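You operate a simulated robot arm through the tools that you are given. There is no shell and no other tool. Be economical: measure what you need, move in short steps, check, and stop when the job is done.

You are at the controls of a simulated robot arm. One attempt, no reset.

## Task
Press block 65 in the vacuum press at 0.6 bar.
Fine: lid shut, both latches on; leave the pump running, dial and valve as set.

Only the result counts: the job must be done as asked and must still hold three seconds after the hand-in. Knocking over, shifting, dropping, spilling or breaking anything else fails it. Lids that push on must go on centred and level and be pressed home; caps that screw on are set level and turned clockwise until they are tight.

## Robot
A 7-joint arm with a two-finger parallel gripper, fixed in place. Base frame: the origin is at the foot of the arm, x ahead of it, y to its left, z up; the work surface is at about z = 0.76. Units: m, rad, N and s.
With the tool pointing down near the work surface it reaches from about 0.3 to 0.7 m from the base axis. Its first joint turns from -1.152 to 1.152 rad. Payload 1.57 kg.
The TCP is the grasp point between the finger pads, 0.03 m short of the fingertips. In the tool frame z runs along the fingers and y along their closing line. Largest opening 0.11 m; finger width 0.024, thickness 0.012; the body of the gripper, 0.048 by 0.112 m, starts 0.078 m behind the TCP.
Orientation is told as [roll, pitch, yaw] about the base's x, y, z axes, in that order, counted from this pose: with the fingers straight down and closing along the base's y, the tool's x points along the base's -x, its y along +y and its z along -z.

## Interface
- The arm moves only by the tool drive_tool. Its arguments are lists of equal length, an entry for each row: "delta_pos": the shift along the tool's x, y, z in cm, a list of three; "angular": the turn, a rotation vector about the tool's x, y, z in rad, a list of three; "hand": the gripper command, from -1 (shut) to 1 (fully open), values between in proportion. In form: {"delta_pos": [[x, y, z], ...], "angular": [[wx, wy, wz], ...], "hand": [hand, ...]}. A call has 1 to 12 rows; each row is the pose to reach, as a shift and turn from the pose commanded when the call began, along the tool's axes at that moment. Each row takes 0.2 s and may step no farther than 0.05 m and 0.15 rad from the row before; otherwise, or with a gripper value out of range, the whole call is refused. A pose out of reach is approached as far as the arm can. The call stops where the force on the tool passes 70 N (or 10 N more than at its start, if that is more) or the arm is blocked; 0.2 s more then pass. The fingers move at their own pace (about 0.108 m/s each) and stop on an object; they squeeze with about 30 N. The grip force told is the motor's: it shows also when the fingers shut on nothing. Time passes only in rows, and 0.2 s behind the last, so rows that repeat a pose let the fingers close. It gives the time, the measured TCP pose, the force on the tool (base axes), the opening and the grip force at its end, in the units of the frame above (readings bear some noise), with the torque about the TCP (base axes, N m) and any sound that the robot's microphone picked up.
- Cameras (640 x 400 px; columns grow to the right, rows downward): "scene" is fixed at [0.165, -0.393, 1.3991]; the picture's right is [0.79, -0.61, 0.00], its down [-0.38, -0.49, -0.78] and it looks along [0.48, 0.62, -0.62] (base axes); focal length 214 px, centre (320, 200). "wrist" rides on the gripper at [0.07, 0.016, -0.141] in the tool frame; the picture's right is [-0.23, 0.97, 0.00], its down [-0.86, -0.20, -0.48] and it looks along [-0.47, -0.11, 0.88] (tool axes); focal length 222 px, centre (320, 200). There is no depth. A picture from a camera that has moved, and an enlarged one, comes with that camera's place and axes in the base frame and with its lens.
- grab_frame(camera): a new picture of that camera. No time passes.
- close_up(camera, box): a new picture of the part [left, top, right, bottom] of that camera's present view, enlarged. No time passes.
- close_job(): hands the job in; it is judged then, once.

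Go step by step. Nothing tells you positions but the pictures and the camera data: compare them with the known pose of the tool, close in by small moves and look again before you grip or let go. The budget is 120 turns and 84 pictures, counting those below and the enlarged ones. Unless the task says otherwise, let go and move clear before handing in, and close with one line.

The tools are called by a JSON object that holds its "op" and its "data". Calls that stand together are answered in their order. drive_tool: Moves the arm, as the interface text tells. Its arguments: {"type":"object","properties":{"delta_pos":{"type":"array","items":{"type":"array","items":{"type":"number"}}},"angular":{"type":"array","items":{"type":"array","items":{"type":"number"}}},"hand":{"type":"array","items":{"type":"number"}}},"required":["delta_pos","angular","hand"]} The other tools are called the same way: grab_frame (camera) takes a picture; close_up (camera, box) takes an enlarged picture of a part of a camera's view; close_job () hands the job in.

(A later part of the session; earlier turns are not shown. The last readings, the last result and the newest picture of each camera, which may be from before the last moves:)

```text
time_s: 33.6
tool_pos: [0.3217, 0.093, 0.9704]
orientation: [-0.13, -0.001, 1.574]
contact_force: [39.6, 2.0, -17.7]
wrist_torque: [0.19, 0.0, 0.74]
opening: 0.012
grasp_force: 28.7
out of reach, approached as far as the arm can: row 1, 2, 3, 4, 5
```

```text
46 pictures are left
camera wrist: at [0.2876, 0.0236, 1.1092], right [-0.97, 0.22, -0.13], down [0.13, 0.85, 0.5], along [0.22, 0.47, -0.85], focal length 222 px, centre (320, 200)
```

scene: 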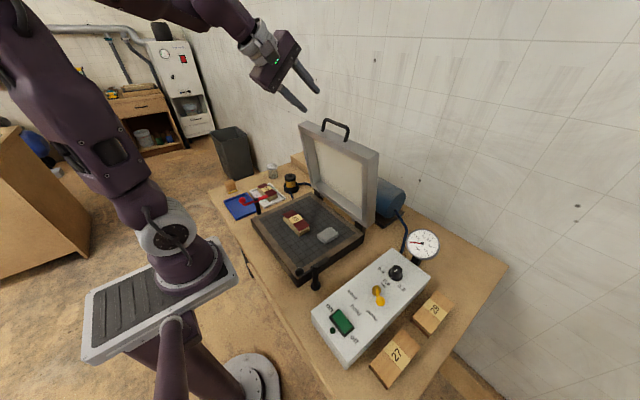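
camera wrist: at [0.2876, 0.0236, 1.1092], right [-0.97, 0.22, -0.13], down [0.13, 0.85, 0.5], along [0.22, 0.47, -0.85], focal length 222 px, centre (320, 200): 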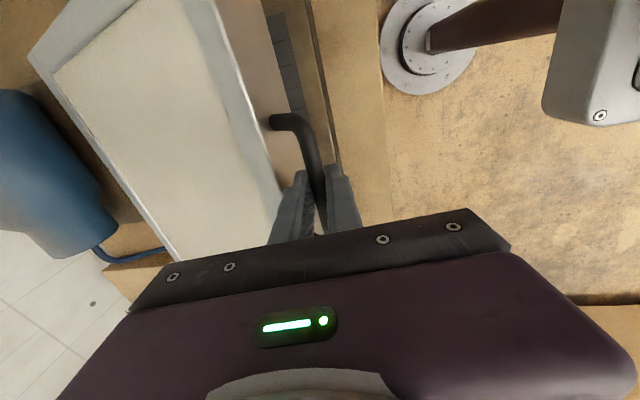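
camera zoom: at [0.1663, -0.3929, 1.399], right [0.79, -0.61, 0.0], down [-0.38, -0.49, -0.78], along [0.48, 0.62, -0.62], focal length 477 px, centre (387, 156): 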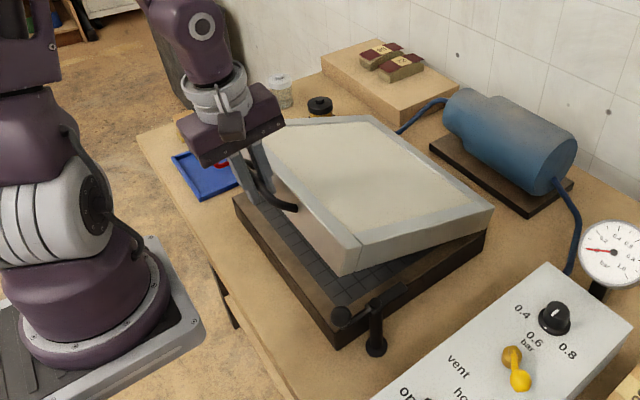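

I'm pulling inward too hard (40 N), so the true arc is tighter here. I'll correct by +1 cm in x and lower to about 14°.

{"op": "drive_tool", "data": {"delta_pos": [[0, -1.0, 0.2], [0, -1.2, 0.25], [0, -0.6, 1.8], [0, 0.07, 3.4], [0, 0.07, 3.4]], "angular": [[-0.026, 0, 0], [-0.052, 0, 0], [-0.09, 0, 0], [-0.122, 0, 0], [-0.122, 0, 0]], "hand": [-1, -1, -1, -1, -1]}}

{"op": "close_up", "data": {"camera": "scene", "box": [210, 150, 370, 310]}}

```text
time_s: 34.8
tool_pos: [0.3146, 0.0902, 0.9368]
orientation: [0.018, 0.007, 1.572]
contact_force: [-56.6, 0.7, 20.3]
wrist_torque: [0.39, -0.72, 0.41]
opening: 0.0121
grasp_force: 29.1
```

```text
2.50 times, centred on (290, 230) of scene
camera zoom: at [0.1632, -0.3931, 1.3993], right [0.79, -0.61, 0.0], down [-0.38, -0.49, -0.78], along [0.48, 0.62, -0.62], focal length 536 px, centre (395, 125)
```

zoom: 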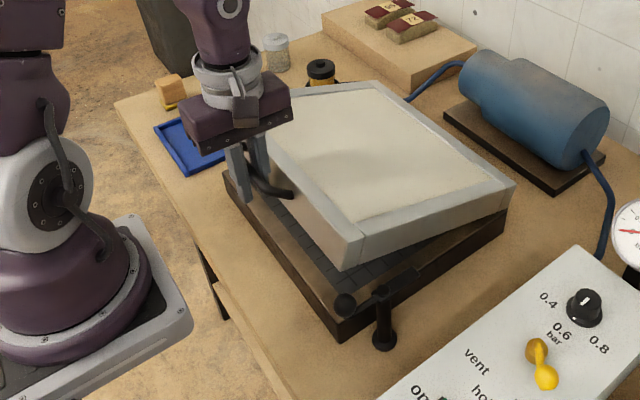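

The lid pushes outward (−57 N in x), so the bar really runs further out. I'll relax to the measured position and lower a little more.

{"op": "drive_tool", "data": {"delta_pos": [[0, 0.4, 0], [0, 0.75, 0], [0, 0.95, 1.0], [0, 1.07, 2.0], [0, 1.07, 2.0]], "angular": [[0, 0, 0], [0, 0, 0], [0, 0, 0], [0, 0, 0], [0, 0, 0]], "hand": [-1, -1, -1, -1, -1]}}

{"op": "close_up", "data": {"camera": "wrist", "box": [200, 70, 420, 250]}}

```text
time_s: 36.0
tool_pos: [0.3089, 0.0908, 0.9187]
orientation: [0.006, 0.002, 1.573]
contact_force: [-37.5, 4.3, 12.0]
wrist_torque: [0.74, -0.54, 0.44]
opening: 0.0116
grasp_force: 29.6
```

```text
2.22 times, centred on (310, 160) of wrist
camera zoom: at [0.2934, 0.0205, 1.0613], right [-0.97, 0.23, 0.01], down [0.2, 0.86, 0.48], along [0.1, 0.46, -0.88], focal length 494 px, centre (342, 289)
```

zoom: 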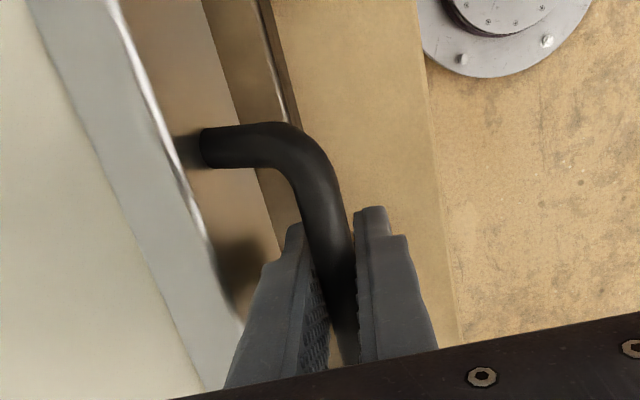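

Following nicely; a bit more outward is needed. Continuing down.

{"op": "drive_tool", "data": {"delta_pos": [[0, 0.3, 0], [0, 0.6, 0.7], [0, 0.8, 1.4], [0, 0.95, 2.0], [0, 0.95, 2.0]], "angular": [[-0.01, 0, 0], [-0.02, 0, 0], [-0.035, 0, 0], [-0.05, 0, 0], [-0.05, 0, 0]], "hand": [-1, -1, -1, -1, -1]}}

{"op": "close_up", "data": {"camera": "scene", "box": [210, 150, 370, 310]}}

```text
time_s: 37.2
tool_pos: [0.301, 0.0896, 0.8982]
orientation: [0.053, 0.0, 1.574]
contact_force: [-19.6, -10.9, 3.9]
wrist_torque: [0.12, -0.31, 0.67]
opening: 0.0118
grasp_force: 29.6
```

```text
2.50 times, centred on (290, 230) of scene
camera zoom: at [0.1645, -0.3933, 1.3991], right [0.79, -0.61, 0.0], down [-0.38, -0.49, -0.78], along [0.48, 0.62, -0.62], focal length 536 px, centre (395, 125)
```

zoom: 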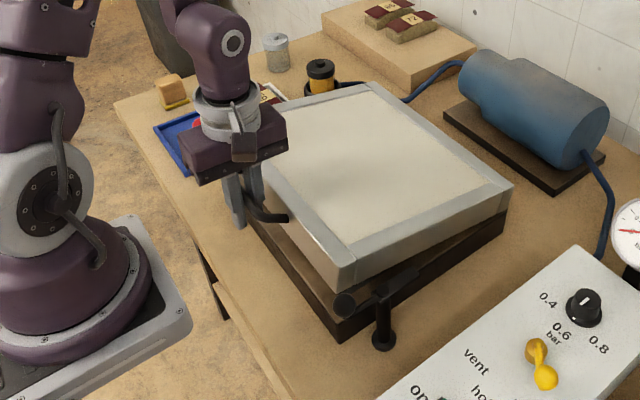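

Lid almost down; continuing in small steps while watching for contact.

{"op": "drive_tool", "data": {"delta_pos": [[0, 0.3, 0.5], [0, 0.5, 1.0], [0, 0.65, 1.5], [0, 0.65, 1.5]], "angular": [[-0.01, 0, 0], [-0.02, 0, 0], [-0.03, 0, 0], [-0.03, 0, 0]], "hand": [-1, -1, -1, -1]}}

{"op": "close_up", "data": {"camera": "scene", "box": [230, 190, 358, 290]}}

```text
time_s: 38.2
tool_pos: [0.2962, 0.0916, 0.8833]
orientation: [0.074, -0.002, 1.57]
contact_force: [26.3, -20.5, -6.0]
wrist_torque: [0.6, 0.4, 0.54]
opening: 0.0118
grasp_force: 28.7
```

```text
4.00 times, centred on (294, 240) of scene
camera zoom: at [0.1657, -0.3935, 1.3989], right [0.79, -0.61, 0.0], down [-0.38, -0.49, -0.78], along [0.48, 0.62, -0.62], focal length 858 px, centre (424, 40)
```

zoom: 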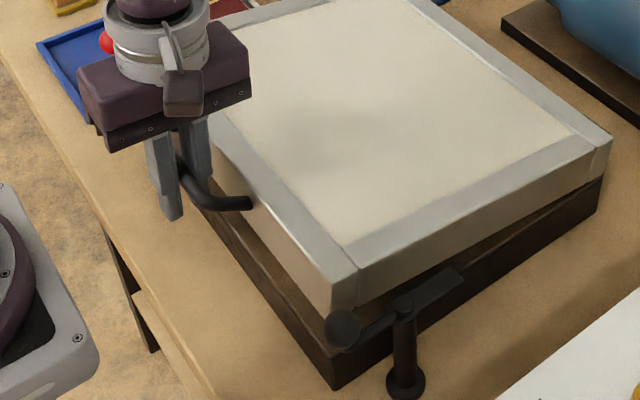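

About 2 cm left to go. The pull is now slightly inward, so I'll lower nearly straight.

{"op": "drive_tool", "data": {"delta_pos": [[0, -0.2, 0.4], [0, -0.2, 0.8], [0, -0.1, 1.2], [0, -0.1, 1.2]], "angular": [[0, 0, 0], [0, 0, 0], [0, 0, 0], [0, 0, 0]], "hand": [-1, -1, -1, -1]}}

{"op": "close_up", "data": {"camera": "scene", "box": [230, 190, 358, 290]}}

```text
time_s: 39.2
tool_pos: [0.2943, 0.0928, 0.8716]
orientation: [0.079, -0.001, 1.573]
contact_force: [11.7, -2.8, -4.3]
wrist_torque: [0.5, 0.21, 0.58]
opening: 0.0117
grasp_force: 28.8
```

```text
4.00 times, centred on (294, 240) of scene
camera zoom: at [0.1653, -0.393, 1.3991], right [0.79, -0.61, 0.0], down [-0.38, -0.49, -0.78], along [0.48, 0.62, -0.62], focal length 858 px, centre (424, 40)
```

zoom: 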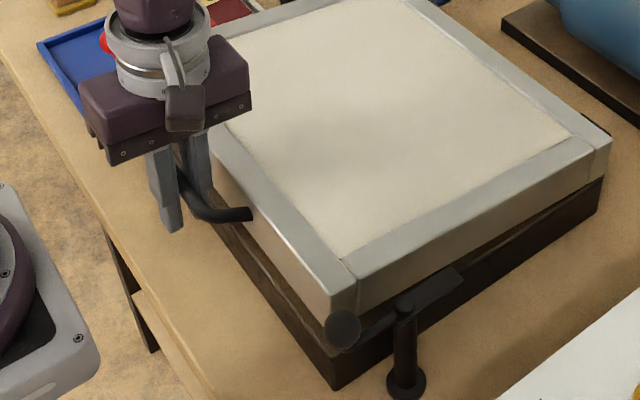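

Nearly closed; lower another centimetre or so.

{"op": "drive_tool", "data": {"delta_pos": [[0, 0.0, 0.5], [0, 0.05, 1.0], [0, 0.05, 1.4], [0, 0.05, 1.4]], "angular": [[0, 0, 0], [0, 0, 0], [0, 0, 0], [0, 0, 0]], "hand": [-1, -1, -1, -1]}}

{"op": "close_up", "data": {"camera": "scene", "box": [230, 190, 358, 290]}}

```text
time_s: 40.2
tool_pos: [0.2927, 0.0923, 0.8577]
orientation: [0.081, 0.001, 1.573]
contact_force: [5.3, 1.1, -3.2]
wrist_torque: [0.01, 0.09, 0.68]
opening: 0.012
grasp_force: 28.6
```

```text
4.00 times, centred on (294, 240) of scene
camera zoom: at [0.1652, -0.393, 1.3991], right [0.79, -0.61, 0.0], down [-0.38, -0.49, -0.78], along [0.48, 0.62, -0.62], focal length 858 px, centre (424, 40)
```

zoom: 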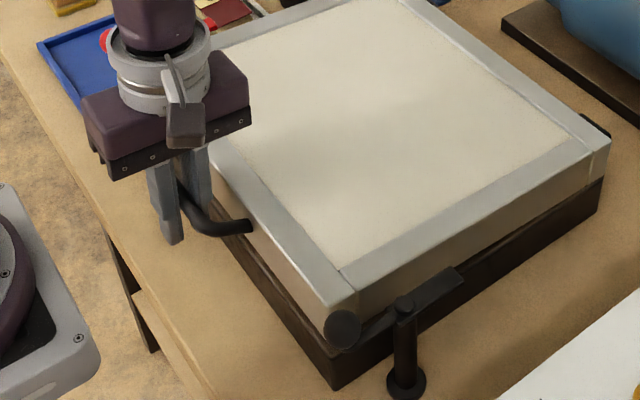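

Continuing down until contact is felt.

{"op": "drive_tool", "data": {"delta_pos": [[0, 0.0, 0.4], [0, 0, 0.8], [0, 0, 0.8]], "angular": [[0, 0, 0], [0, 0, 0], [0, 0, 0]], "hand": [-1, -1, -1]}}

{"op": "drive_tool", "data": {"delta_pos": [[0, 0.0, 0.4], [0, 0, 0.8], [0, 0, 0.8]], "angular": [[0, 0, 0], [0, 0, 0], [0, 0, 0]], "hand": [-1, -1, -1]}}

{"op": "close_up", "data": {"camera": "scene", "box": [230, 190, 358, 290]}}

```text
time_s: 41.0
tool_pos: [0.2904, 0.0923, 0.8494]
orientation: [0.082, -0.002, 1.571]
contact_force: [-10.9, 10.7, -0.7]
wrist_torque: [0.14, -0.12, 0.63]
opening: 0.0117
grasp_force: 29.1
```

```text
time_s: 41.8
tool_pos: [0.2896, 0.0934, 0.8421]
orientation: [0.083, 0.002, 1.572]
contact_force: [-17.8, 7.0, -0.5]
wrist_torque: [0.07, -0.26, 0.67]
opening: 0.0121
grasp_force: 29.3
```

```text
4.00 times, centred on (294, 240) of scene
camera zoom: at [0.1646, -0.3928, 1.3992], right [0.79, -0.61, 0.0], down [-0.38, -0.49, -0.78], along [0.48, 0.62, -0.62], focal length 858 px, centre (424, 40)
```

zoom: 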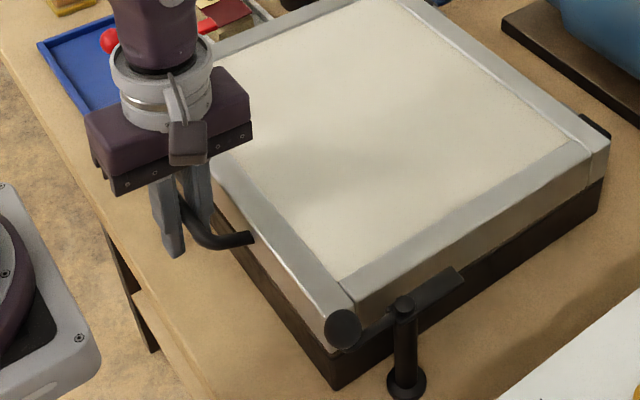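

Nearly flush. A bit more.

{"op": "drive_tool", "data": {"delta_pos": [[0, 0.15, 0.4], [0, 0.2, 0.8], [0, 0.2, 0.8]], "angular": [[0, 0, 0], [0, 0, 0], [0, 0, 0]], "hand": [-1, -1, -1]}}

{"op": "drive_tool", "data": {"delta_pos": [[0, 0.0, 0.2], [0, 0, 0.4], [0, 0, 0.4]], "angular": [[0, 0, 0], [0, 0, 0], [0, 0, 0]], "hand": [-1, -1, -1]}}

{"op": "close_up", "data": {"camera": "scene", "box": [230, 190, 358, 290]}}

```text
time_s: 42.6
tool_pos: [0.2895, 0.0912, 0.8334]
orientation: [0.074, -0.001, 1.569]
contact_force: [-1.1, -5.8, 22.4]
wrist_torque: [0.19, -0.09, 0.7]
opening: 0.0117
grasp_force: 28.8
```

```text
time_s: 43.4
tool_pos: [0.2889, 0.0926, 0.8301]
orientation: [0.078, 0.0, 1.573]
contact_force: [1.8, 1.3, 21.3]
wrist_torque: [0.12, 0.02, 0.69]
opening: 0.0118
grasp_force: 29.5
```

```text
4.00 times, centred on (294, 240) of scene
camera zoom: at [0.1649, -0.393, 1.3991], right [0.79, -0.61, 0.0], down [-0.38, -0.49, -0.78], along [0.48, 0.62, -0.62], focal length 858 px, centre (424, 40)
```

zoom: 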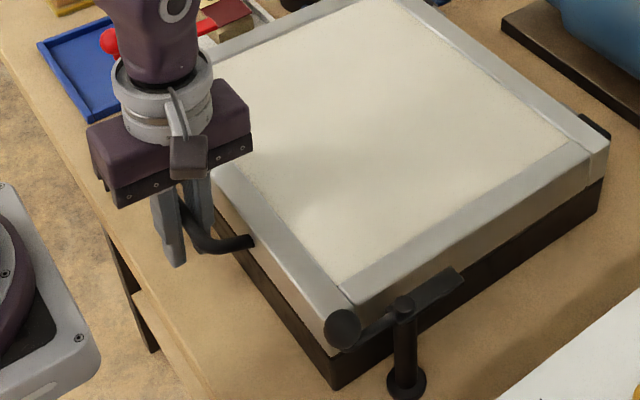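

Steady 22 N upward with no more lid motion: the lid is down on its seal. I'll open slightly and rise.

{"op": "drive_tool", "data": {"delta_pos": [[0, 0, 0], [0, 0, 0], [0, 0, -2], [0, 0, -5], [0, 0, -9], [0, 0, -13], [0, 0, -17], [0, 0, -20]], "angular": [[0, 0, 0], [0, 0, 0], [0, 0, 0], [0, 0, 0], [0, 0, 0], [0, 0, 0], [0, 0, 0], [0, 0, 0]], "hand": [-0.5, -0.5, -0.5, -0.5, -0.5, -0.5, -0.5, -0.5]}}

{"op": "close_up", "data": {"camera": "scene", "box": [210, 150, 370, 310]}}

{"op": "grab_frame", "data": {"camera": "wrist"}}

```text
time_s: 45.2
tool_pos: [0.3026, 0.0925, 1.0318]
orientation: [0.08, 0.002, 1.571]
contact_force: [-0.6, 1.1, 0.8]
wrist_torque: [0.01, 0.0, -0.04]
opening: 0.0277
grasp_force: 0.1
```

```text
2.50 times, centred on (290, 230) of scene
camera zoom: at [0.165, -0.393, 1.3991], right [0.79, -0.61, 0.0], down [-0.38, -0.49, -0.78], along [0.48, 0.62, -0.62], focal length 536 px, centre (395, 125)
```

zoom: 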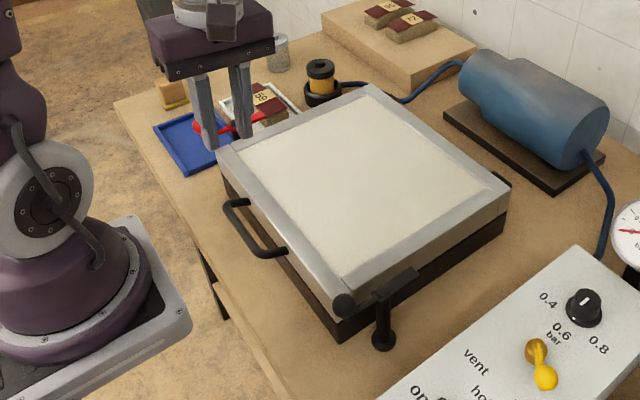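

```text
36 pictures are left
camera wrist: at [0.2984, 0.0226, 1.1749], right [-0.97, 0.23, 0.08], down [0.24, 0.86, 0.46], along [0.04, 0.47, -0.88], focal length 222 px, centre (320, 200)
```

wrist: 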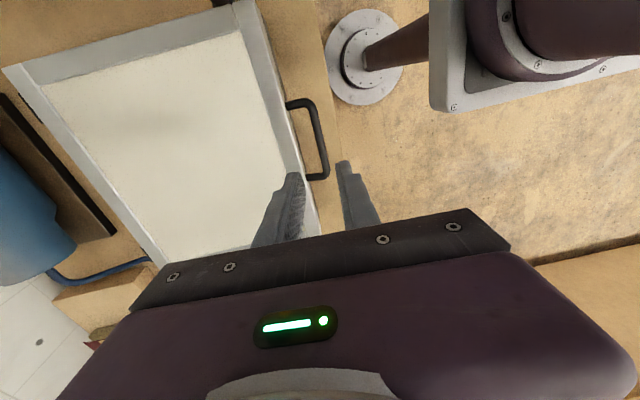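

The lid is closed. Black latch: pivot about (0.373, −0.10), knob at (0.325, −0.10), blade along +x; it must swing CCW so the blade goes over the lid edge, with the red one mirrored at y≈0.297. I'll first level the tool and move over the black knob.

{"op": "drive_tool", "data": {"delta_pos": [[4, -0.5, 0], [8, -1, 0], [12, -1.5, 0], [16, -2, 0], [19.2, -2.2, 0], [19.2, -2.2, 0]], "angular": [[0.02, 0, 0], [0.04, 0, 0], [0.06, 0, 0], [0.08, 0, 0], [0.08, 0, 0], [0.08, 0, 0]], "hand": [-0.5, -0.4, -0.3, -0.1, -0.1, -0.1]}}

{"op": "drive_tool", "data": {"delta_pos": [[0, 0, 0], [0, 0, 0], [0, 0, 0], [0, 0, 0], [0, 0, 0], [0, 0, 0], [0, 0, 0], [0, 0, 0], [0, 0, 0], [0, 0, 0], [0, 0, 0], [0, 0, 0]], "angular": [[0, 0, 0.143], [0, 0, 0.286], [0, 0, 0.428], [0, 0, 0.571], [0, 0, 0.714], [0, 0, 0.857], [0, 0, 1.0], [0, 0, 1.142], [0, 0, 1.285], [0, 0, 1.428], [0, 0, 1.571], [0, 0, 1.571]], "hand": [-0.1, -0.1, -0.1, -0.1, -0.1, -0.1, -0.1, -0.1, -0.1, -0.1, -0.1, -0.1]}}

{"op": "grab_frame", "data": {"camera": "wrist"}}

```text
time_s: 46.6
tool_pos: [0.3262, -0.0986, 1.0277]
orientation: [0.0, 0.0, 1.573]
contact_force: [-0.2, -0.4, -0.6]
wrist_torque: [-0.01, -0.02, 0.0]
opening: 0.0497
grasp_force: 0.0
```

```text
time_s: 49.2
tool_pos: [0.3266, -0.0999, 1.0262]
orientation: [0.0, -0.001, -0.001]
contact_force: [-0.2, -0.3, 0.4]
wrist_torque: [0.02, 0.01, 0.01]
opening: 0.0493
grasp_force: 0.1
```

```text
35 pictures are left
camera wrist: at [0.2573, -0.0846, 1.1697], right [0.23, 0.97, 0.0], down [0.85, -0.2, 0.48], along [0.47, -0.11, -0.88], focal length 222 px, centre (320, 200)
```

wrist: 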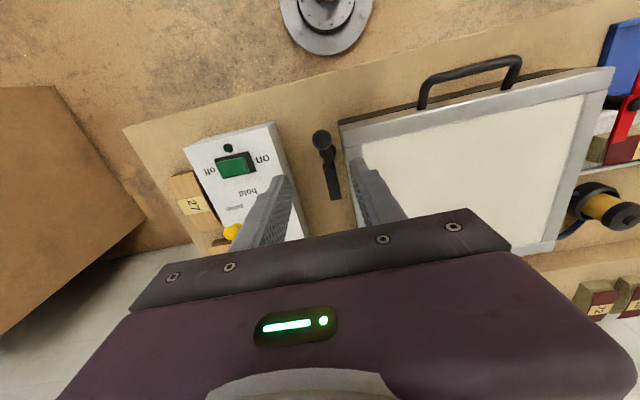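

Knob directly below the tool at about (0.322, −0.099). I'll zoom in on it.

{"op": "close_up", "data": {"camera": "wrist", "box": [280, 110, 376, 210]}}

{"op": "close_up", "data": {"camera": "scene", "box": [285, 250, 345, 300]}}

```text
4.00 times, centred on (328, 160) of wrist
camera zoom: at [0.2573, -0.0846, 1.1697], right [0.23, 0.97, 0.0], down [0.85, -0.2, 0.48], along [0.47, -0.11, -0.88], focal length 888 px, centre (288, 360)
```

zoom: 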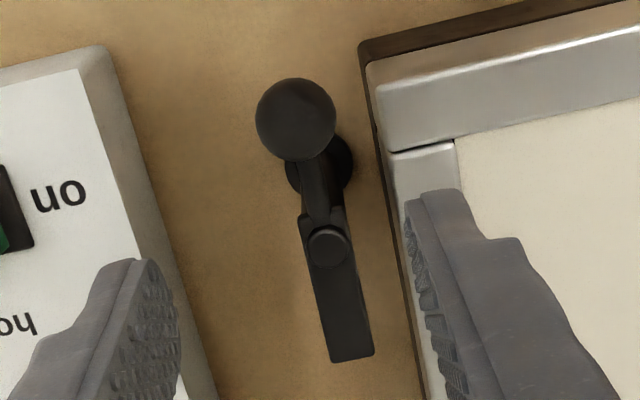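

```text
8.00 times, centred on (315, 275) of scene
camera zoom: at [0.165, -0.393, 1.3991], right [0.79, -0.61, 0.0], down [-0.38, -0.49, -0.78], along [0.48, 0.62, -0.62], focal length 1716 px, centre (360, -400)
```

zoom: 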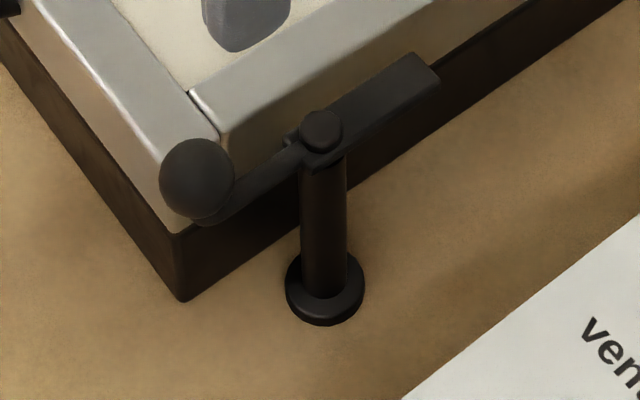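

Ball knob at about (0.3245, −0.0975, 0.889), pivot (0.3765, −0.0975), lid top ≈0.857. I'll descend to grip the ball with the tips staying above the lid.

{"op": "drive_tool", "data": {"delta_pos": [[0.2, 0.24, 4], [0.2, 0.24, 8], [0.2, 0.24, 11.5], [0.2, 0.24, 12.9], [0.2, 0.24, 12.9]], "angular": [[0, 0, 0], [0, 0, 0], [0, 0, 0], [0, 0, 0], [0, 0, 0]], "hand": [-0.1, -0.1, -0.1, -0.1, -0.1]}}

{"op": "drive_tool", "data": {"delta_pos": [[0, 0, 0], [0, 0, 0], [0, 0, 0]], "angular": [[0, 0, 0], [0, 0, 0], [0, 0, 0]], "hand": [-1, -1, -1]}}

{"op": "close_up", "data": {"camera": "scene", "box": [265, 220, 361, 300]}}

```text
time_s: 50.4
tool_pos: [0.3236, -0.0975, 0.8975]
orientation: [-0.001, 0.0, -0.002]
contact_force: [0.0, -0.1, -0.4]
wrist_torque: [0.03, 0.01, 0.03]
opening: 0.0496
grasp_force: 0.1
```

```text
time_s: 51.2
tool_pos: [0.3228, -0.0964, 0.8975]
orientation: [0.001, 0.0, -0.001]
contact_force: [-0.8, -0.2, -11.6]
wrist_torque: [-0.03, -0.11, -0.05]
opening: 0.0253
grasp_force: 37.0
```

```text
5.00 times, centred on (313, 260) of scene
camera zoom: at [0.1651, -0.393, 1.3991], right [0.79, -0.61, 0.0], down [-0.38, -0.49, -0.78], along [0.48, 0.62, -0.62], focal length 1072 px, centre (355, -100)
```

zoom: 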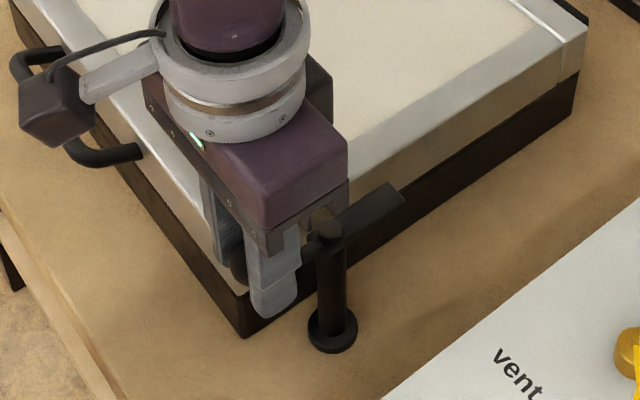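

Ball gripped (25 mm). I'll swing it around the pivot, starting with about 33° to see how it moves.

{"op": "drive_tool", "data": {"delta_pos": [[-0.05, -0.75, 0], [-0.21, -1.48, 0], [-0.47, -2.18, 0], [-0.83, -2.84, 0], [-0.83, -2.84, 0]], "angular": [[0, 0, -0.143], [0, 0, -0.286], [0, 0, -0.428], [0, 0, -0.571], [0, 0, -0.571]], "hand": [-1, -1, -1, -1, -1]}}

{"op": "close_up", "data": {"camera": "scene", "box": [265, 220, 361, 300]}}

```text
time_s: 52.4
tool_pos: [0.333, -0.1261, 0.8996]
orientation: [0.0, 0.001, 0.573]
contact_force: [-3.9, 7.0, -14.9]
wrist_torque: [0.0, 0.0, 0.34]
opening: 0.0253
grasp_force: 36.3
```

```text
5.00 times, centred on (313, 260) of scene
camera zoom: at [0.165, -0.3929, 1.3992], right [0.79, -0.61, 0.0], down [-0.38, -0.49, -0.78], along [0.48, 0.62, -0.62], focal length 1072 px, centre (355, -100)
```

zoom: 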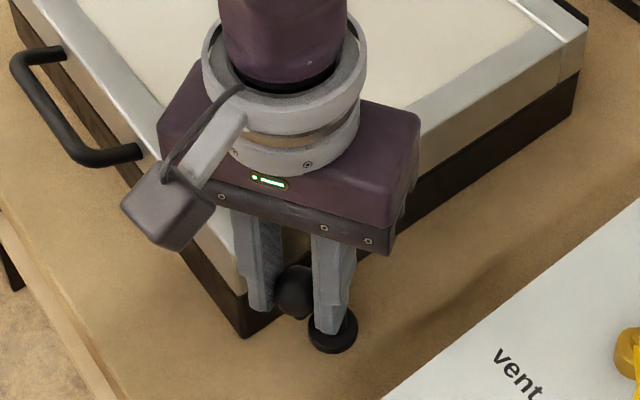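

It swings with the knob held. Continuing the remaining 57°.

{"op": "drive_tool", "data": {"delta_pos": [[-0.05, -0.75, 0], [-0.21, -1.48, 0], [-0.47, -2.18, 0], [-0.83, -2.84, 0], [-1.28, -3.44, 0], [-1.81, -3.97, 0], [-2.41, -4.42, 0], [-2.41, -4.42, 0]], "angular": [[0, 0, -0.143], [0, 0, -0.286], [0, 0, -0.428], [0, 0, -0.571], [0, 0, -0.714], [0, 0, -0.857], [0, 0, -1.0], [0, 0, -1.0]], "hand": [-1, -1, -1, -1, -1, -1, -1, -1]}}

{"op": "close_up", "data": {"camera": "scene", "box": [265, 220, 361, 300]}}

```text
time_s: 54.2
tool_pos: [0.3677, -0.1487, 0.8972]
orientation: [0.02, -0.003, 1.572]
contact_force: [-56.4, 16.3, -10.4]
wrist_torque: [0.43, 0.46, -0.23]
opening: 0.0254
grasp_force: 36.6
```

```text
5.00 times, centred on (313, 260) of scene
camera zoom: at [0.1637, -0.3926, 1.3994], right [0.79, -0.61, 0.0], down [-0.38, -0.49, -0.78], along [0.48, 0.62, -0.62], focal length 1072 px, centre (355, -100)
```

zoom: 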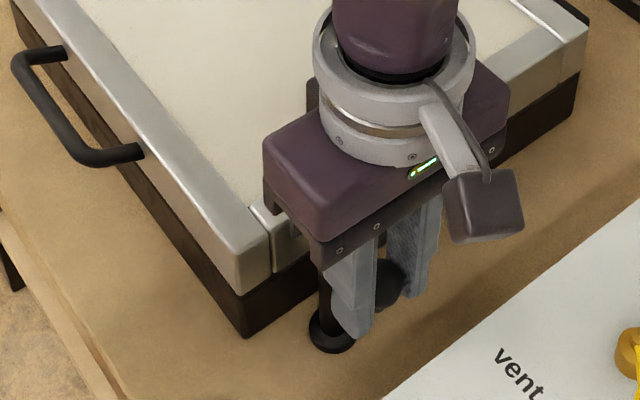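

Strong resistance, so the latch seems at its end stop. I'll release, rise and look.

{"op": "drive_tool", "data": {"delta_pos": [[0, 0.6, 0], [0, 0.6, 0], [0, 0.6, 0], [0, 0.6, -3], [0, 0.6, -7], [0, 0.6, -12], [0, 0.6, -14]], "angular": [[0, 0, 0], [0, 0, 0], [0, 0, 0], [0, 0, 0], [0, 0, 0], [0, 0, 0], [0, 0, 0]], "hand": [-1, -0.1, -0.1, -0.1, -0.1, -0.1, -0.1]}}

{"op": "close_up", "data": {"camera": "wrist", "box": [240, 90, 400, 230]}}

{"op": "close_up", "data": {"camera": "scene", "box": [285, 240, 349, 300]}}

```text
time_s: 55.8
tool_pos: [0.371, -0.1483, 1.0401]
orientation: [-0.001, 0.0, 1.573]
contact_force: [0.6, 0.9, 0.6]
wrist_torque: [-0.01, 0.0, -0.01]
opening: 0.0494
grasp_force: 0.1
```

```text
2.86 times, centred on (320, 160) of wrist
camera zoom: at [0.3543, -0.2189, 1.1807], right [-0.97, 0.23, 0.0], down [0.2, 0.86, 0.48], along [0.11, 0.47, -0.88], focal length 635 px, centre (320, 314)
```

zoom: 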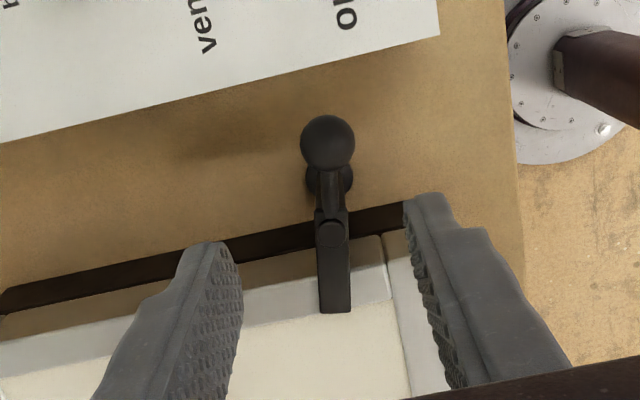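

```text
6.67 times, centred on (317, 270) of scene
camera zoom: at [0.165, -0.393, 1.3991], right [0.79, -0.61, 0.0], down [-0.38, -0.49, -0.78], along [0.48, 0.62, -0.62], focal length 1430 px, centre (340, -267)
```

zoom: 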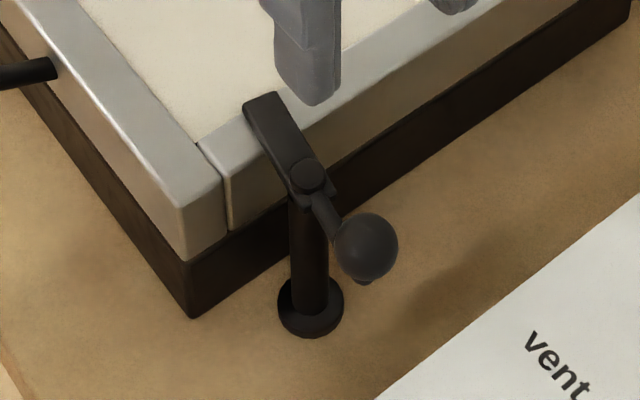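

The black latch blade is over the lid edge (about 80° swung, against a stop). Now the red latch at y≈0.297, mirrored: move over, turning the tool to yaw 0.

{"op": "drive_tool", "data": {"delta_pos": [[-4, 0.5, 0], [-8, 1, 0], [-12, 1.5, 0], [-16, 2, 0], [-20, 2.4, 0], [-24, 2.8, 0], [-28, 3.2, 0], [-32, 3.6, 0], [-36, 4, 0], [-40, 4.5, 0], [-44.4, 4.7, 0], [-44.4, 4.7, 0]], "angular": [[0, 0, 0.143], [0, 0, 0.286], [0, 0, 0.428], [0, 0, 0.571], [0, 0, 0.714], [0, 0, 0.857], [0, 0, 1.0], [0, 0, 1.142], [0, 0, 1.285], [0, 0, 1.428], [0, 0, 1.571], [0, 0, 1.571]], "hand": [-0.1, -0.1, -0.1, -0.1, -0.1, -0.1, -0.1, -0.1, -0.1, -0.1, -0.1, -0.1]}}

{"op": "close_up", "data": {"camera": "wrist", "box": [240, 90, 400, 230]}}

{"op": "close_up", "data": {"camera": "scene", "box": [220, 170, 300, 230]}}

```text
time_s: 58.4
tool_pos: [0.3245, 0.2934, 1.0397]
orientation: [-0.001, 0.0, -0.001]
contact_force: [0.5, -0.1, -0.4]
wrist_torque: [0.0, -0.02, -0.01]
opening: 0.0496
grasp_force: 0.1
```

```text
2.86 times, centred on (320, 160) of wrist
camera zoom: at [0.2545, 0.3091, 1.1816], right [0.23, 0.97, 0.0], down [0.85, -0.2, 0.48], along [0.47, -0.11, -0.88], focal length 635 px, centre (320, 314)
```

zoom: 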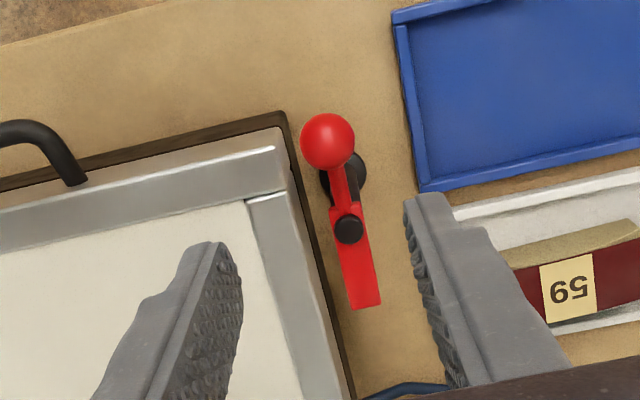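

```text
6.67 times, centred on (260, 200) of scene
camera zoom: at [0.165, -0.393, 1.3991], right [0.79, -0.61, 0.0], down [-0.38, -0.49, -0.78], along [0.48, 0.62, -0.62], focal length 1430 px, centre (720, 200)
```

zoom: 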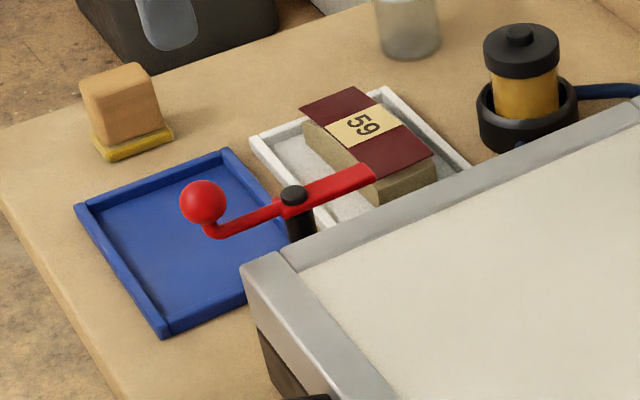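

Red knob at (0.325, 0.2964), pivot at (0.376, 0.296). Descending and gripping.

{"op": "drive_tool", "data": {"delta_pos": [[0, 0.3, 4.5], [0, 0.3, 9], [0, 0.3, 12.5], [0, 0.3, 14.25], [0, 0.3, 14.25], [0, 0.3, 14.25], [0, 0.3, 14.25], [0, 0.3, 14.25]], "angular": [[0, 0, 0], [0, 0, 0], [0, 0, 0], [0, 0, 0], [0, 0, 0], [0, 0, 0], [0, 0, 0], [0, 0, 0]], "hand": [-0.1, -0.1, -0.1, -0.1, -0.1, -1, -1, -1]}}

{"op": "drive_tool", "data": {"delta_pos": [[-0.05, 0.75, 0], [-0.21, 1.48, 0], [-0.47, 2.18, 0], [-0.83, 2.84, 0], [-0.83, 2.84, 0]], "angular": [[0, 0, 0.143], [0, 0, 0.286], [0, 0, 0.428], [0, 0, 0.571], [0, 0, 0.571]], "hand": [-1, -1, -1, -1, -1]}}

{"op": "close_up", "data": {"camera": "scene", "box": [220, 160, 316, 230]}}

```text
time_s: 60.2
tool_pos: [0.3231, 0.2962, 0.8949]
orientation: [0.002, -0.001, 0.002]
contact_force: [1.2, 12.6, -14.0]
wrist_torque: [0.14, -0.22, 0.19]
opening: 0.0253
grasp_force: 36.8
```

```text
time_s: 61.4
tool_pos: [0.3306, 0.3258, 0.895]
orientation: [-0.001, 0.0, -0.572]
contact_force: [-7.4, 1.9, -29.5]
wrist_torque: [0.01, 0.11, -0.14]
opening: 0.0254
grasp_force: 36.5
```

```text
5.71 times, centred on (268, 195) of scene
camera zoom: at [0.1651, -0.3926, 1.3992], right [0.79, -0.61, 0.0], down [-0.38, -0.49, -0.78], along [0.48, 0.62, -0.62], focal length 1226 px, centre (617, 229)
```

zoom: 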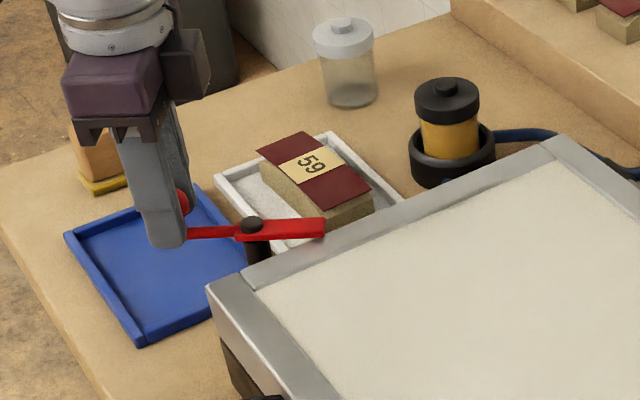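

Swinging well. Continue to about 82°.

{"op": "drive_tool", "data": {"delta_pos": [[-0.05, 0.75, 0], [-0.21, 1.48, 0], [-0.47, 2.18, 0], [-0.83, 2.84, 0], [-1.28, 3.44, 0], [-1.81, 3.97, 0], [-2.1, 4.2, 0], [-2.1, 4.2, 0]], "angular": [[0, 0, 0.143], [0, 0, 0.286], [0, 0, 0.428], [0, 0, 0.571], [0, 0, 0.714], [0, 0, 0.857], [0, 0, 0.93], [0, 0, 0.93]], "hand": [-1, -1, -1, -1, -1, -1, -1, -1]}}

{"op": "close_up", "data": {"camera": "scene", "box": [220, 160, 316, 230]}}

```text
time_s: 63.2
tool_pos: [0.3675, 0.3475, 0.896]
orientation: [-0.01, -0.004, -1.502]
contact_force: [-49.9, -14.0, 21.0]
wrist_torque: [0.3, 0.8, 0.01]
opening: 0.0254
grasp_force: 36.7
```

```text
5.71 times, centred on (268, 195) of scene
camera zoom: at [0.1635, -0.3936, 1.3991], right [0.79, -0.61, 0.0], down [-0.38, -0.49, -0.78], along [0.48, 0.62, -0.62], focal length 1226 px, centre (617, 229)
```

zoom: 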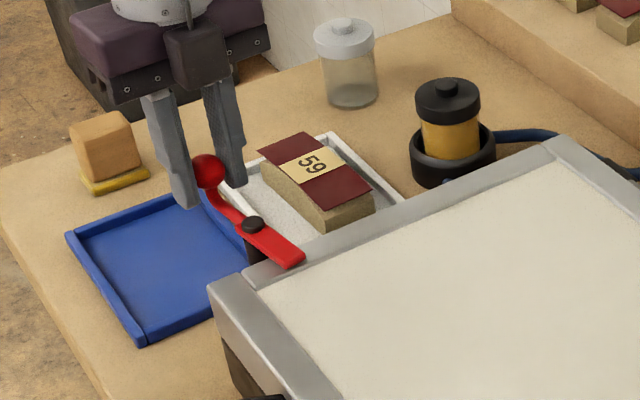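

It hits the same stop at the same angle, so both latches are on. Releasing and rising.

{"op": "drive_tool", "data": {"delta_pos": [[0, -0.4, 0], [0, -0.4, 0], [0, -0.4, 0], [0, -0.4, -3], [0, -0.4, -7], [0, -0.4, -12], [0, -0.4, -15]], "angular": [[0, 0, 0], [0, 0, 0], [0, 0, 0], [0, 0, 0], [0, 0, 0], [0, 0, 0], [0, 0, 0]], "hand": [-1, -0.1, -0.1, -0.1, -0.1, -0.1, -0.1]}}

{"op": "close_up", "data": {"camera": "scene", "box": [240, 170, 420, 370]}}

```text
time_s: 64.8
tool_pos: [0.367, 0.3478, 1.0456]
orientation: [0.0, 0.0, -1.501]
contact_force: [0.2, 0.1, 0.0]
wrist_torque: [0.02, 0.01, 0.01]
opening: 0.0496
grasp_force: 0.2
```

```text
2.00 times, centred on (330, 270) of scene
camera zoom: at [0.165, -0.393, 1.3991], right [0.79, -0.61, 0.0], down [-0.38, -0.49, -0.78], along [0.48, 0.62, -0.62], focal length 429 px, centre (300, 60)
```

zoom: 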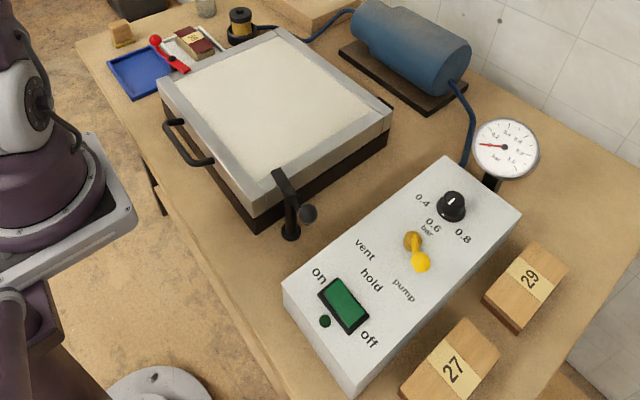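

Both latches are across the lid. Now the controls: I'll move over the control box for a close view of dial, valve and switch.

{"op": "drive_tool", "data": {"delta_pos": [[-4.9, 0.1, -0.5], [-9.8, 0.3, -1], [-14.7, 0.4, -1.5], [-19.6, 0.6, -2], [-24.5, 0.7, -2.5], [-29.4, 0.9, -3], [-34.3, 1, -3.5], [-39.2, 1.2, -4], [-44.1, 1.3, -4], [-49, 1.5, -4], [-53.9, 1.6, -4], [-58, 1.8, -4]], "angular": [[0, 0, -0.136], [0, 0, -0.273], [0, 0, -0.409], [0, 0, -0.545], [0, 0, -0.682], [0, 0, -0.818], [0, 0, -0.955], [0, 0, -1.091], [0, 0, -1.227], [0, 0, -1.364], [0, 0, -1.5], [0, 0, -1.5]], "hand": [-0.1, -0.1, -0.1, -0.1, -0.1, -0.1, -0.1, -0.1, -0.1, -0.1, -0.1, -0.1]}}

{"op": "grab_frame", "data": {"camera": "wrist"}}

```text
time_s: 67.4
tool_pos: [0.4276, -0.2304, 1.084]
orientation: [0.002, 0.0, 0.002]
contact_force: [0.4, 0.1, 0.3]
wrist_torque: [0.0, 0.0, -0.01]
opening: 0.0496
grasp_force: 0.1
```

```text
22 pictures are left
camera wrist: at [0.3588, -0.2148, 1.2261], right [0.23, 0.97, 0.0], down [0.86, -0.2, 0.48], along [0.47, -0.11, -0.88], focal length 222 px, centre (320, 200)
```

wrist: 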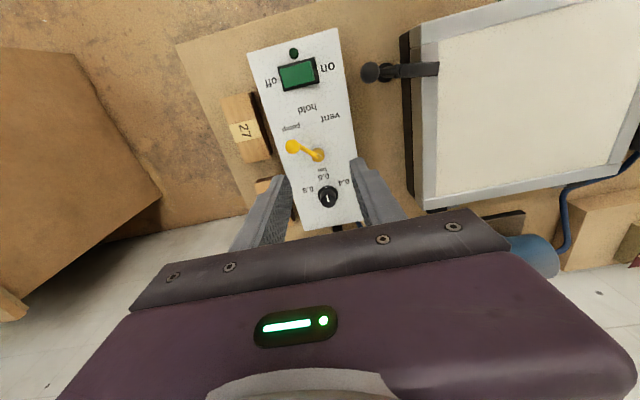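

{"op": "close_up", "data": {"camera": "wrist", "box": [260, 110, 372, 220]}}

{"op": "close_up", "data": {"camera": "scene", "box": [320, 250, 420, 350]}}

```text
3.64 times, centred on (316, 165) of wrist
camera zoom: at [0.3588, -0.2148, 1.2261], right [0.23, 0.97, 0.0], down [0.86, -0.2, 0.48], along [0.47, -0.11, -0.88], focal length 808 px, centre (334, 327)
```

zoom: 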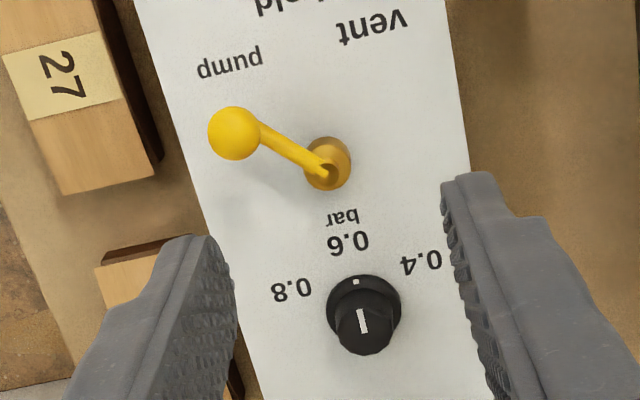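

```text
4.00 times, centred on (370, 300) of scene
camera zoom: at [0.165, -0.393, 1.3991], right [0.79, -0.61, 0.0], down [-0.38, -0.49, -0.78], along [0.48, 0.62, -0.62], focal length 858 px, centre (120, -200)
```

zoom: 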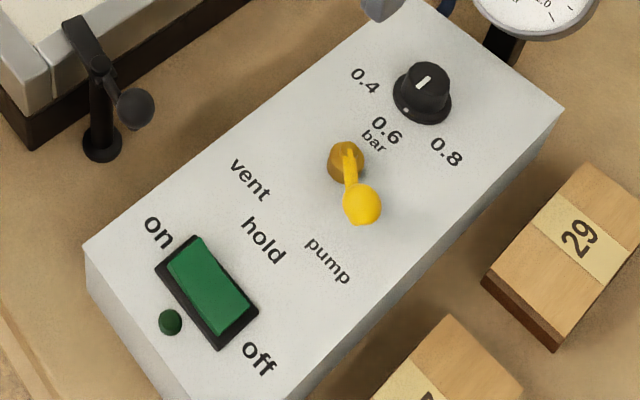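

The dial's white mark already points to 0.6 and the valve lever points to "pump". Only the pump switch remains: rocker centre ≈ (0.346, −0.25), "on" end at y≈−0.228. I'll close the fingers and hover there.

{"op": "drive_tool", "data": {"delta_pos": [[3, 0.1, 0], [6, 0.15, 0], [8.15, 0.15, 2], [8.15, 0.15, 6], [8.15, 0.15, 10], [8.15, 0.15, 14], [8.15, 0.15, 16.4], [8.15, 0.15, 16.4]], "angular": [[0, 0, 0], [0, 0, 0], [0, 0, 0], [0, 0, 0], [0, 0, 0], [0, 0, 0], [0, 0, 0], [0, 0, 0]], "hand": [-1, -1, -1, -1, -1, -1, -1, -1]}}

{"op": "close_up", "data": {"camera": "wrist", "box": [250, 90, 390, 210]}}

{"op": "close_up", "data": {"camera": "scene", "box": [300, 280, 396, 360]}}

```text
time_s: 69.2
tool_pos: [0.3462, -0.2269, 0.9197]
orientation: [0.002, 0.0, -0.001]
contact_force: [0.5, 1.0, -0.6]
wrist_torque: [-0.01, 0.0, -0.03]
opening: 0.0002
grasp_force: 21.2
```

```text
3.33 times, centred on (320, 150) of wrist
camera zoom: at [0.2772, -0.2112, 1.0627], right [0.23, 0.97, 0.0], down [0.86, -0.2, 0.48], along [0.47, -0.11, -0.88], focal length 740 px, centre (320, 367)
```

zoom: 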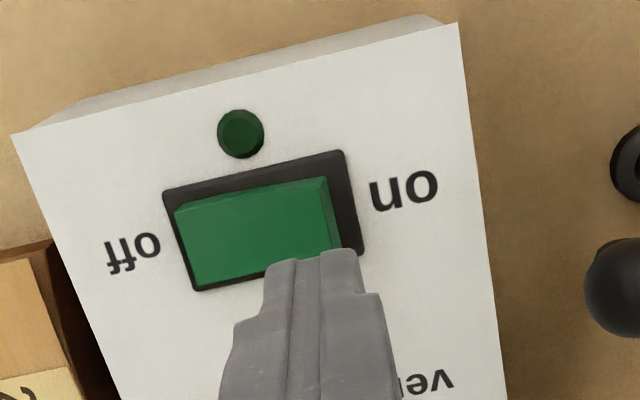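

```text
5.00 times, centred on (348, 320) of scene
camera zoom: at [0.165, -0.393, 1.3991], right [0.79, -0.61, 0.0], down [-0.38, -0.49, -0.78], along [0.48, 0.62, -0.62], focal length 1072 px, centre (180, -400)
```

zoom: 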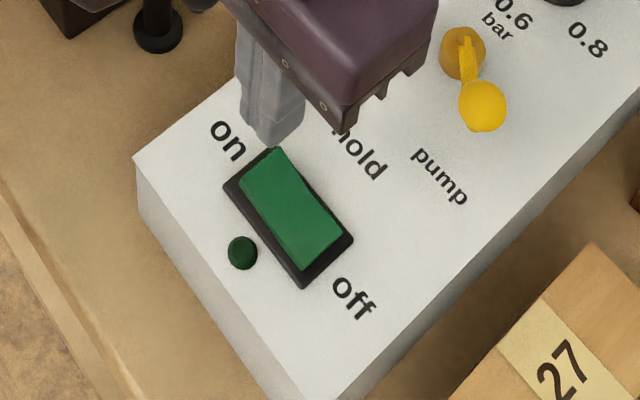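

The tip is just above the "on" end. I'll shift a few millimetres and press down gently.

{"op": "drive_tool", "data": {"delta_pos": [[0.45, -0.2, 1], [0.45, -0.2, 2], [0.45, -0.2, 2.8], [0.45, -0.2, 3.2], [0.45, -0.2, 3.6], [0.45, -0.2, 4.0]], "angular": [[0, 0, 0], [0, 0, 0], [0, 0, 0], [0, 0, 0], [0, 0, 0], [0, 0, 0]], "hand": [-1, -1, -1, -1, -1, -1]}}

```text
time_s: 70.6
tool_pos: [0.3401, -0.2284, 0.8819]
orientation: [-0.001, 0.0, -0.001]
contact_force: [0.2, -0.5, 0.6]
wrist_torque: [0.0, 0.01, -0.01]
opening: 0.0002
grasp_force: 21.5
```

No contact yet (tip at about 0.852). Continue down in small steps.

{"op": "drive_tool", "data": {"delta_pos": [[0, 0, 0.3], [0, 0, 0.6], [0, 0, 0.6]], "angular": [[0, 0, 0], [0, 0, 0], [0, 0, 0]], "hand": [-1, -1, -1]}}

{"op": "drive_tool", "data": {"delta_pos": [[0, 0, 0.2], [0, 0, 0.4], [0, 0, 0.4]], "angular": [[0, 0, 0], [0, 0, 0], [0, 0, 0]], "hand": [-1, -1, -1]}}

```text
time_s: 71.4
tool_pos: [0.3404, -0.2281, 0.8761]
orientation: [0.002, -0.001, 0.002]
contact_force: [1.1, 5.2, 6.6]
wrist_torque: [0.17, -0.04, 0.03]
opening: 0.0
grasp_force: 21.4
```

```text
time_s: 72.2
tool_pos: [0.3406, -0.2281, 0.8721]
orientation: [0.0, 0.0, 0.001]
contact_force: [-0.8, 0.1, -0.5]
wrist_torque: [0.0, -0.02, 0.01]
opening: 0.0
grasp_force: 21.3
heard: click
```

A click: the switch has flipped. I'll rise and check the lamp and the gauge.

{"op": "drive_tool", "data": {"delta_pos": [[0, 0, -2], [0, 0, -6], [0, 0, -10], [0, 0, -15], [0, 0, -20], [0, 0, -20], [0, 0, -20], [0, 0, -20], [0, 0, -20], [0, 0, -20]], "angular": [[0, 0, 0], [0, 0, 0], [0, 0, 0], [0, 0, 0], [0, 0, 0], [0, 0, 0], [0, 0, 0], [0, 0, 0], [0, 0, 0], [0, 0, 0]], "hand": [-1, -1, -1, -1, -1, -1, -1, -1, -1, -1]}}

{"op": "close_up", "data": {"camera": "scene", "box": [320, 215, 448, 350]}}

```text
time_s: 74.4
tool_pos: [0.3404, -0.2261, 1.073]
orientation: [0.0, 0.001, 0.001]
contact_force: [-0.1, -1.4, -0.7]
wrist_torque: [-0.03, -0.01, -0.02]
opening: 0.0001
grasp_force: 20.9
```

```text
2.96 times, centred on (384, 282) of scene
camera zoom: at [0.165, -0.393, 1.3991], right [0.79, -0.61, 0.0], down [-0.38, -0.49, -0.78], along [0.48, 0.62, -0.62], focal length 636 px, centre (130, -44)
```

zoom: 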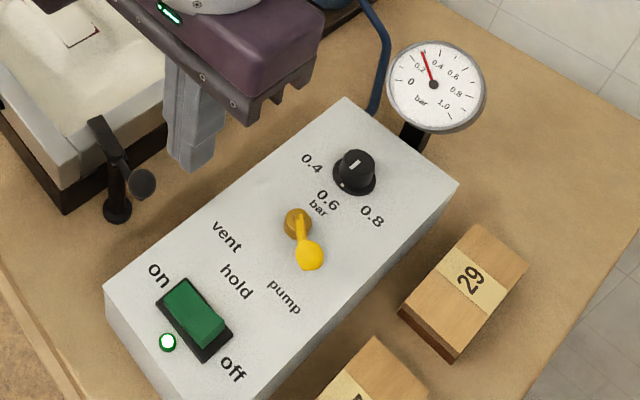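

The lamp is lit, the membrane is drawing over the block and the gauge is rising. I'll wait and read it again.

{"op": "drive_tool", "data": {"delta_pos": [[0, 0, 0], [0, 0, 0], [0, 0, 0], [0, 0, 0], [0, 0, 0], [0, 0, 0], [0, 0, 0], [0, 0, 0], [0, 0, 0], [0, 0, 0], [0, 0, 0], [0, 0, 0]], "angular": [[0, 0, 0], [0, 0, 0], [0, 0, 0], [0, 0, 0], [0, 0, 0], [0, 0, 0], [0, 0, 0], [0, 0, 0], [0, 0, 0], [0, 0, 0], [0, 0, 0], [0, 0, 0]], "hand": [-1, -1, -1, -1, -1, -1, -1, -1, -1, -1, -1, -1]}}

{"op": "drive_tool", "data": {"delta_pos": [[0, 0, 0], [0, 0, 0], [0, 0, 0], [0, 0, 0], [0, 0, 0], [0, 0, 0], [0, 0, 0], [0, 0, 0], [0, 0, 0], [0, 0, 0], [0, 0, 0], [0, 0, 0]], "angular": [[0, 0, 0], [0, 0, 0], [0, 0, 0], [0, 0, 0], [0, 0, 0], [0, 0, 0], [0, 0, 0], [0, 0, 0], [0, 0, 0], [0, 0, 0], [0, 0, 0], [0, 0, 0]], "hand": [-1, -1, -1, -1, -1, -1, -1, -1, -1, -1, -1, -1]}}

{"op": "close_up", "data": {"camera": "scene", "box": [400, 220, 448, 265]}}

{"op": "close_up", "data": {"camera": "scene", "box": [220, 170, 420, 370]}}

```text
time_s: 77.0
tool_pos: [0.339, -0.2279, 1.0731]
orientation: [0.0, 0.0, 0.001]
contact_force: [-1.0, 0.4, -0.4]
wrist_torque: [0.02, 0.01, -0.01]
opening: 0.0
grasp_force: 21.7
```

```text
time_s: 79.6
tool_pos: [0.3396, -0.2273, 1.0735]
orientation: [0.0, 0.0, 0.0]
contact_force: [-0.2, -0.5, -0.1]
wrist_torque: [-0.03, 0.01, 0.0]
opening: 0.0002
grasp_force: 21.3
```

```text
8.89 times, centred on (424, 242) of scene
camera zoom: at [0.165, -0.393, 1.3991], right [0.79, -0.61, 0.0], down [-0.38, -0.49, -0.78], along [0.48, 0.62, -0.62], focal length 1906 px, centre (-604, -178)
```

zoom: 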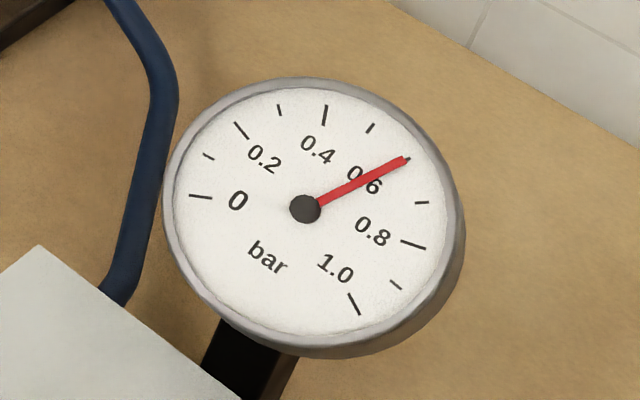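

```text
2.00 times, centred on (320, 270) of scene
camera zoom: at [0.165, -0.393, 1.3991], right [0.79, -0.61, 0.0], down [-0.38, -0.49, -0.78], along [0.48, 0.62, -0.62], focal length 429 px, centre (320, 60)
```

zoom: 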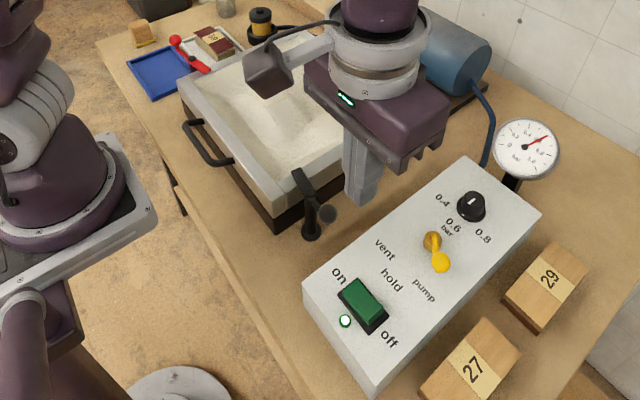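

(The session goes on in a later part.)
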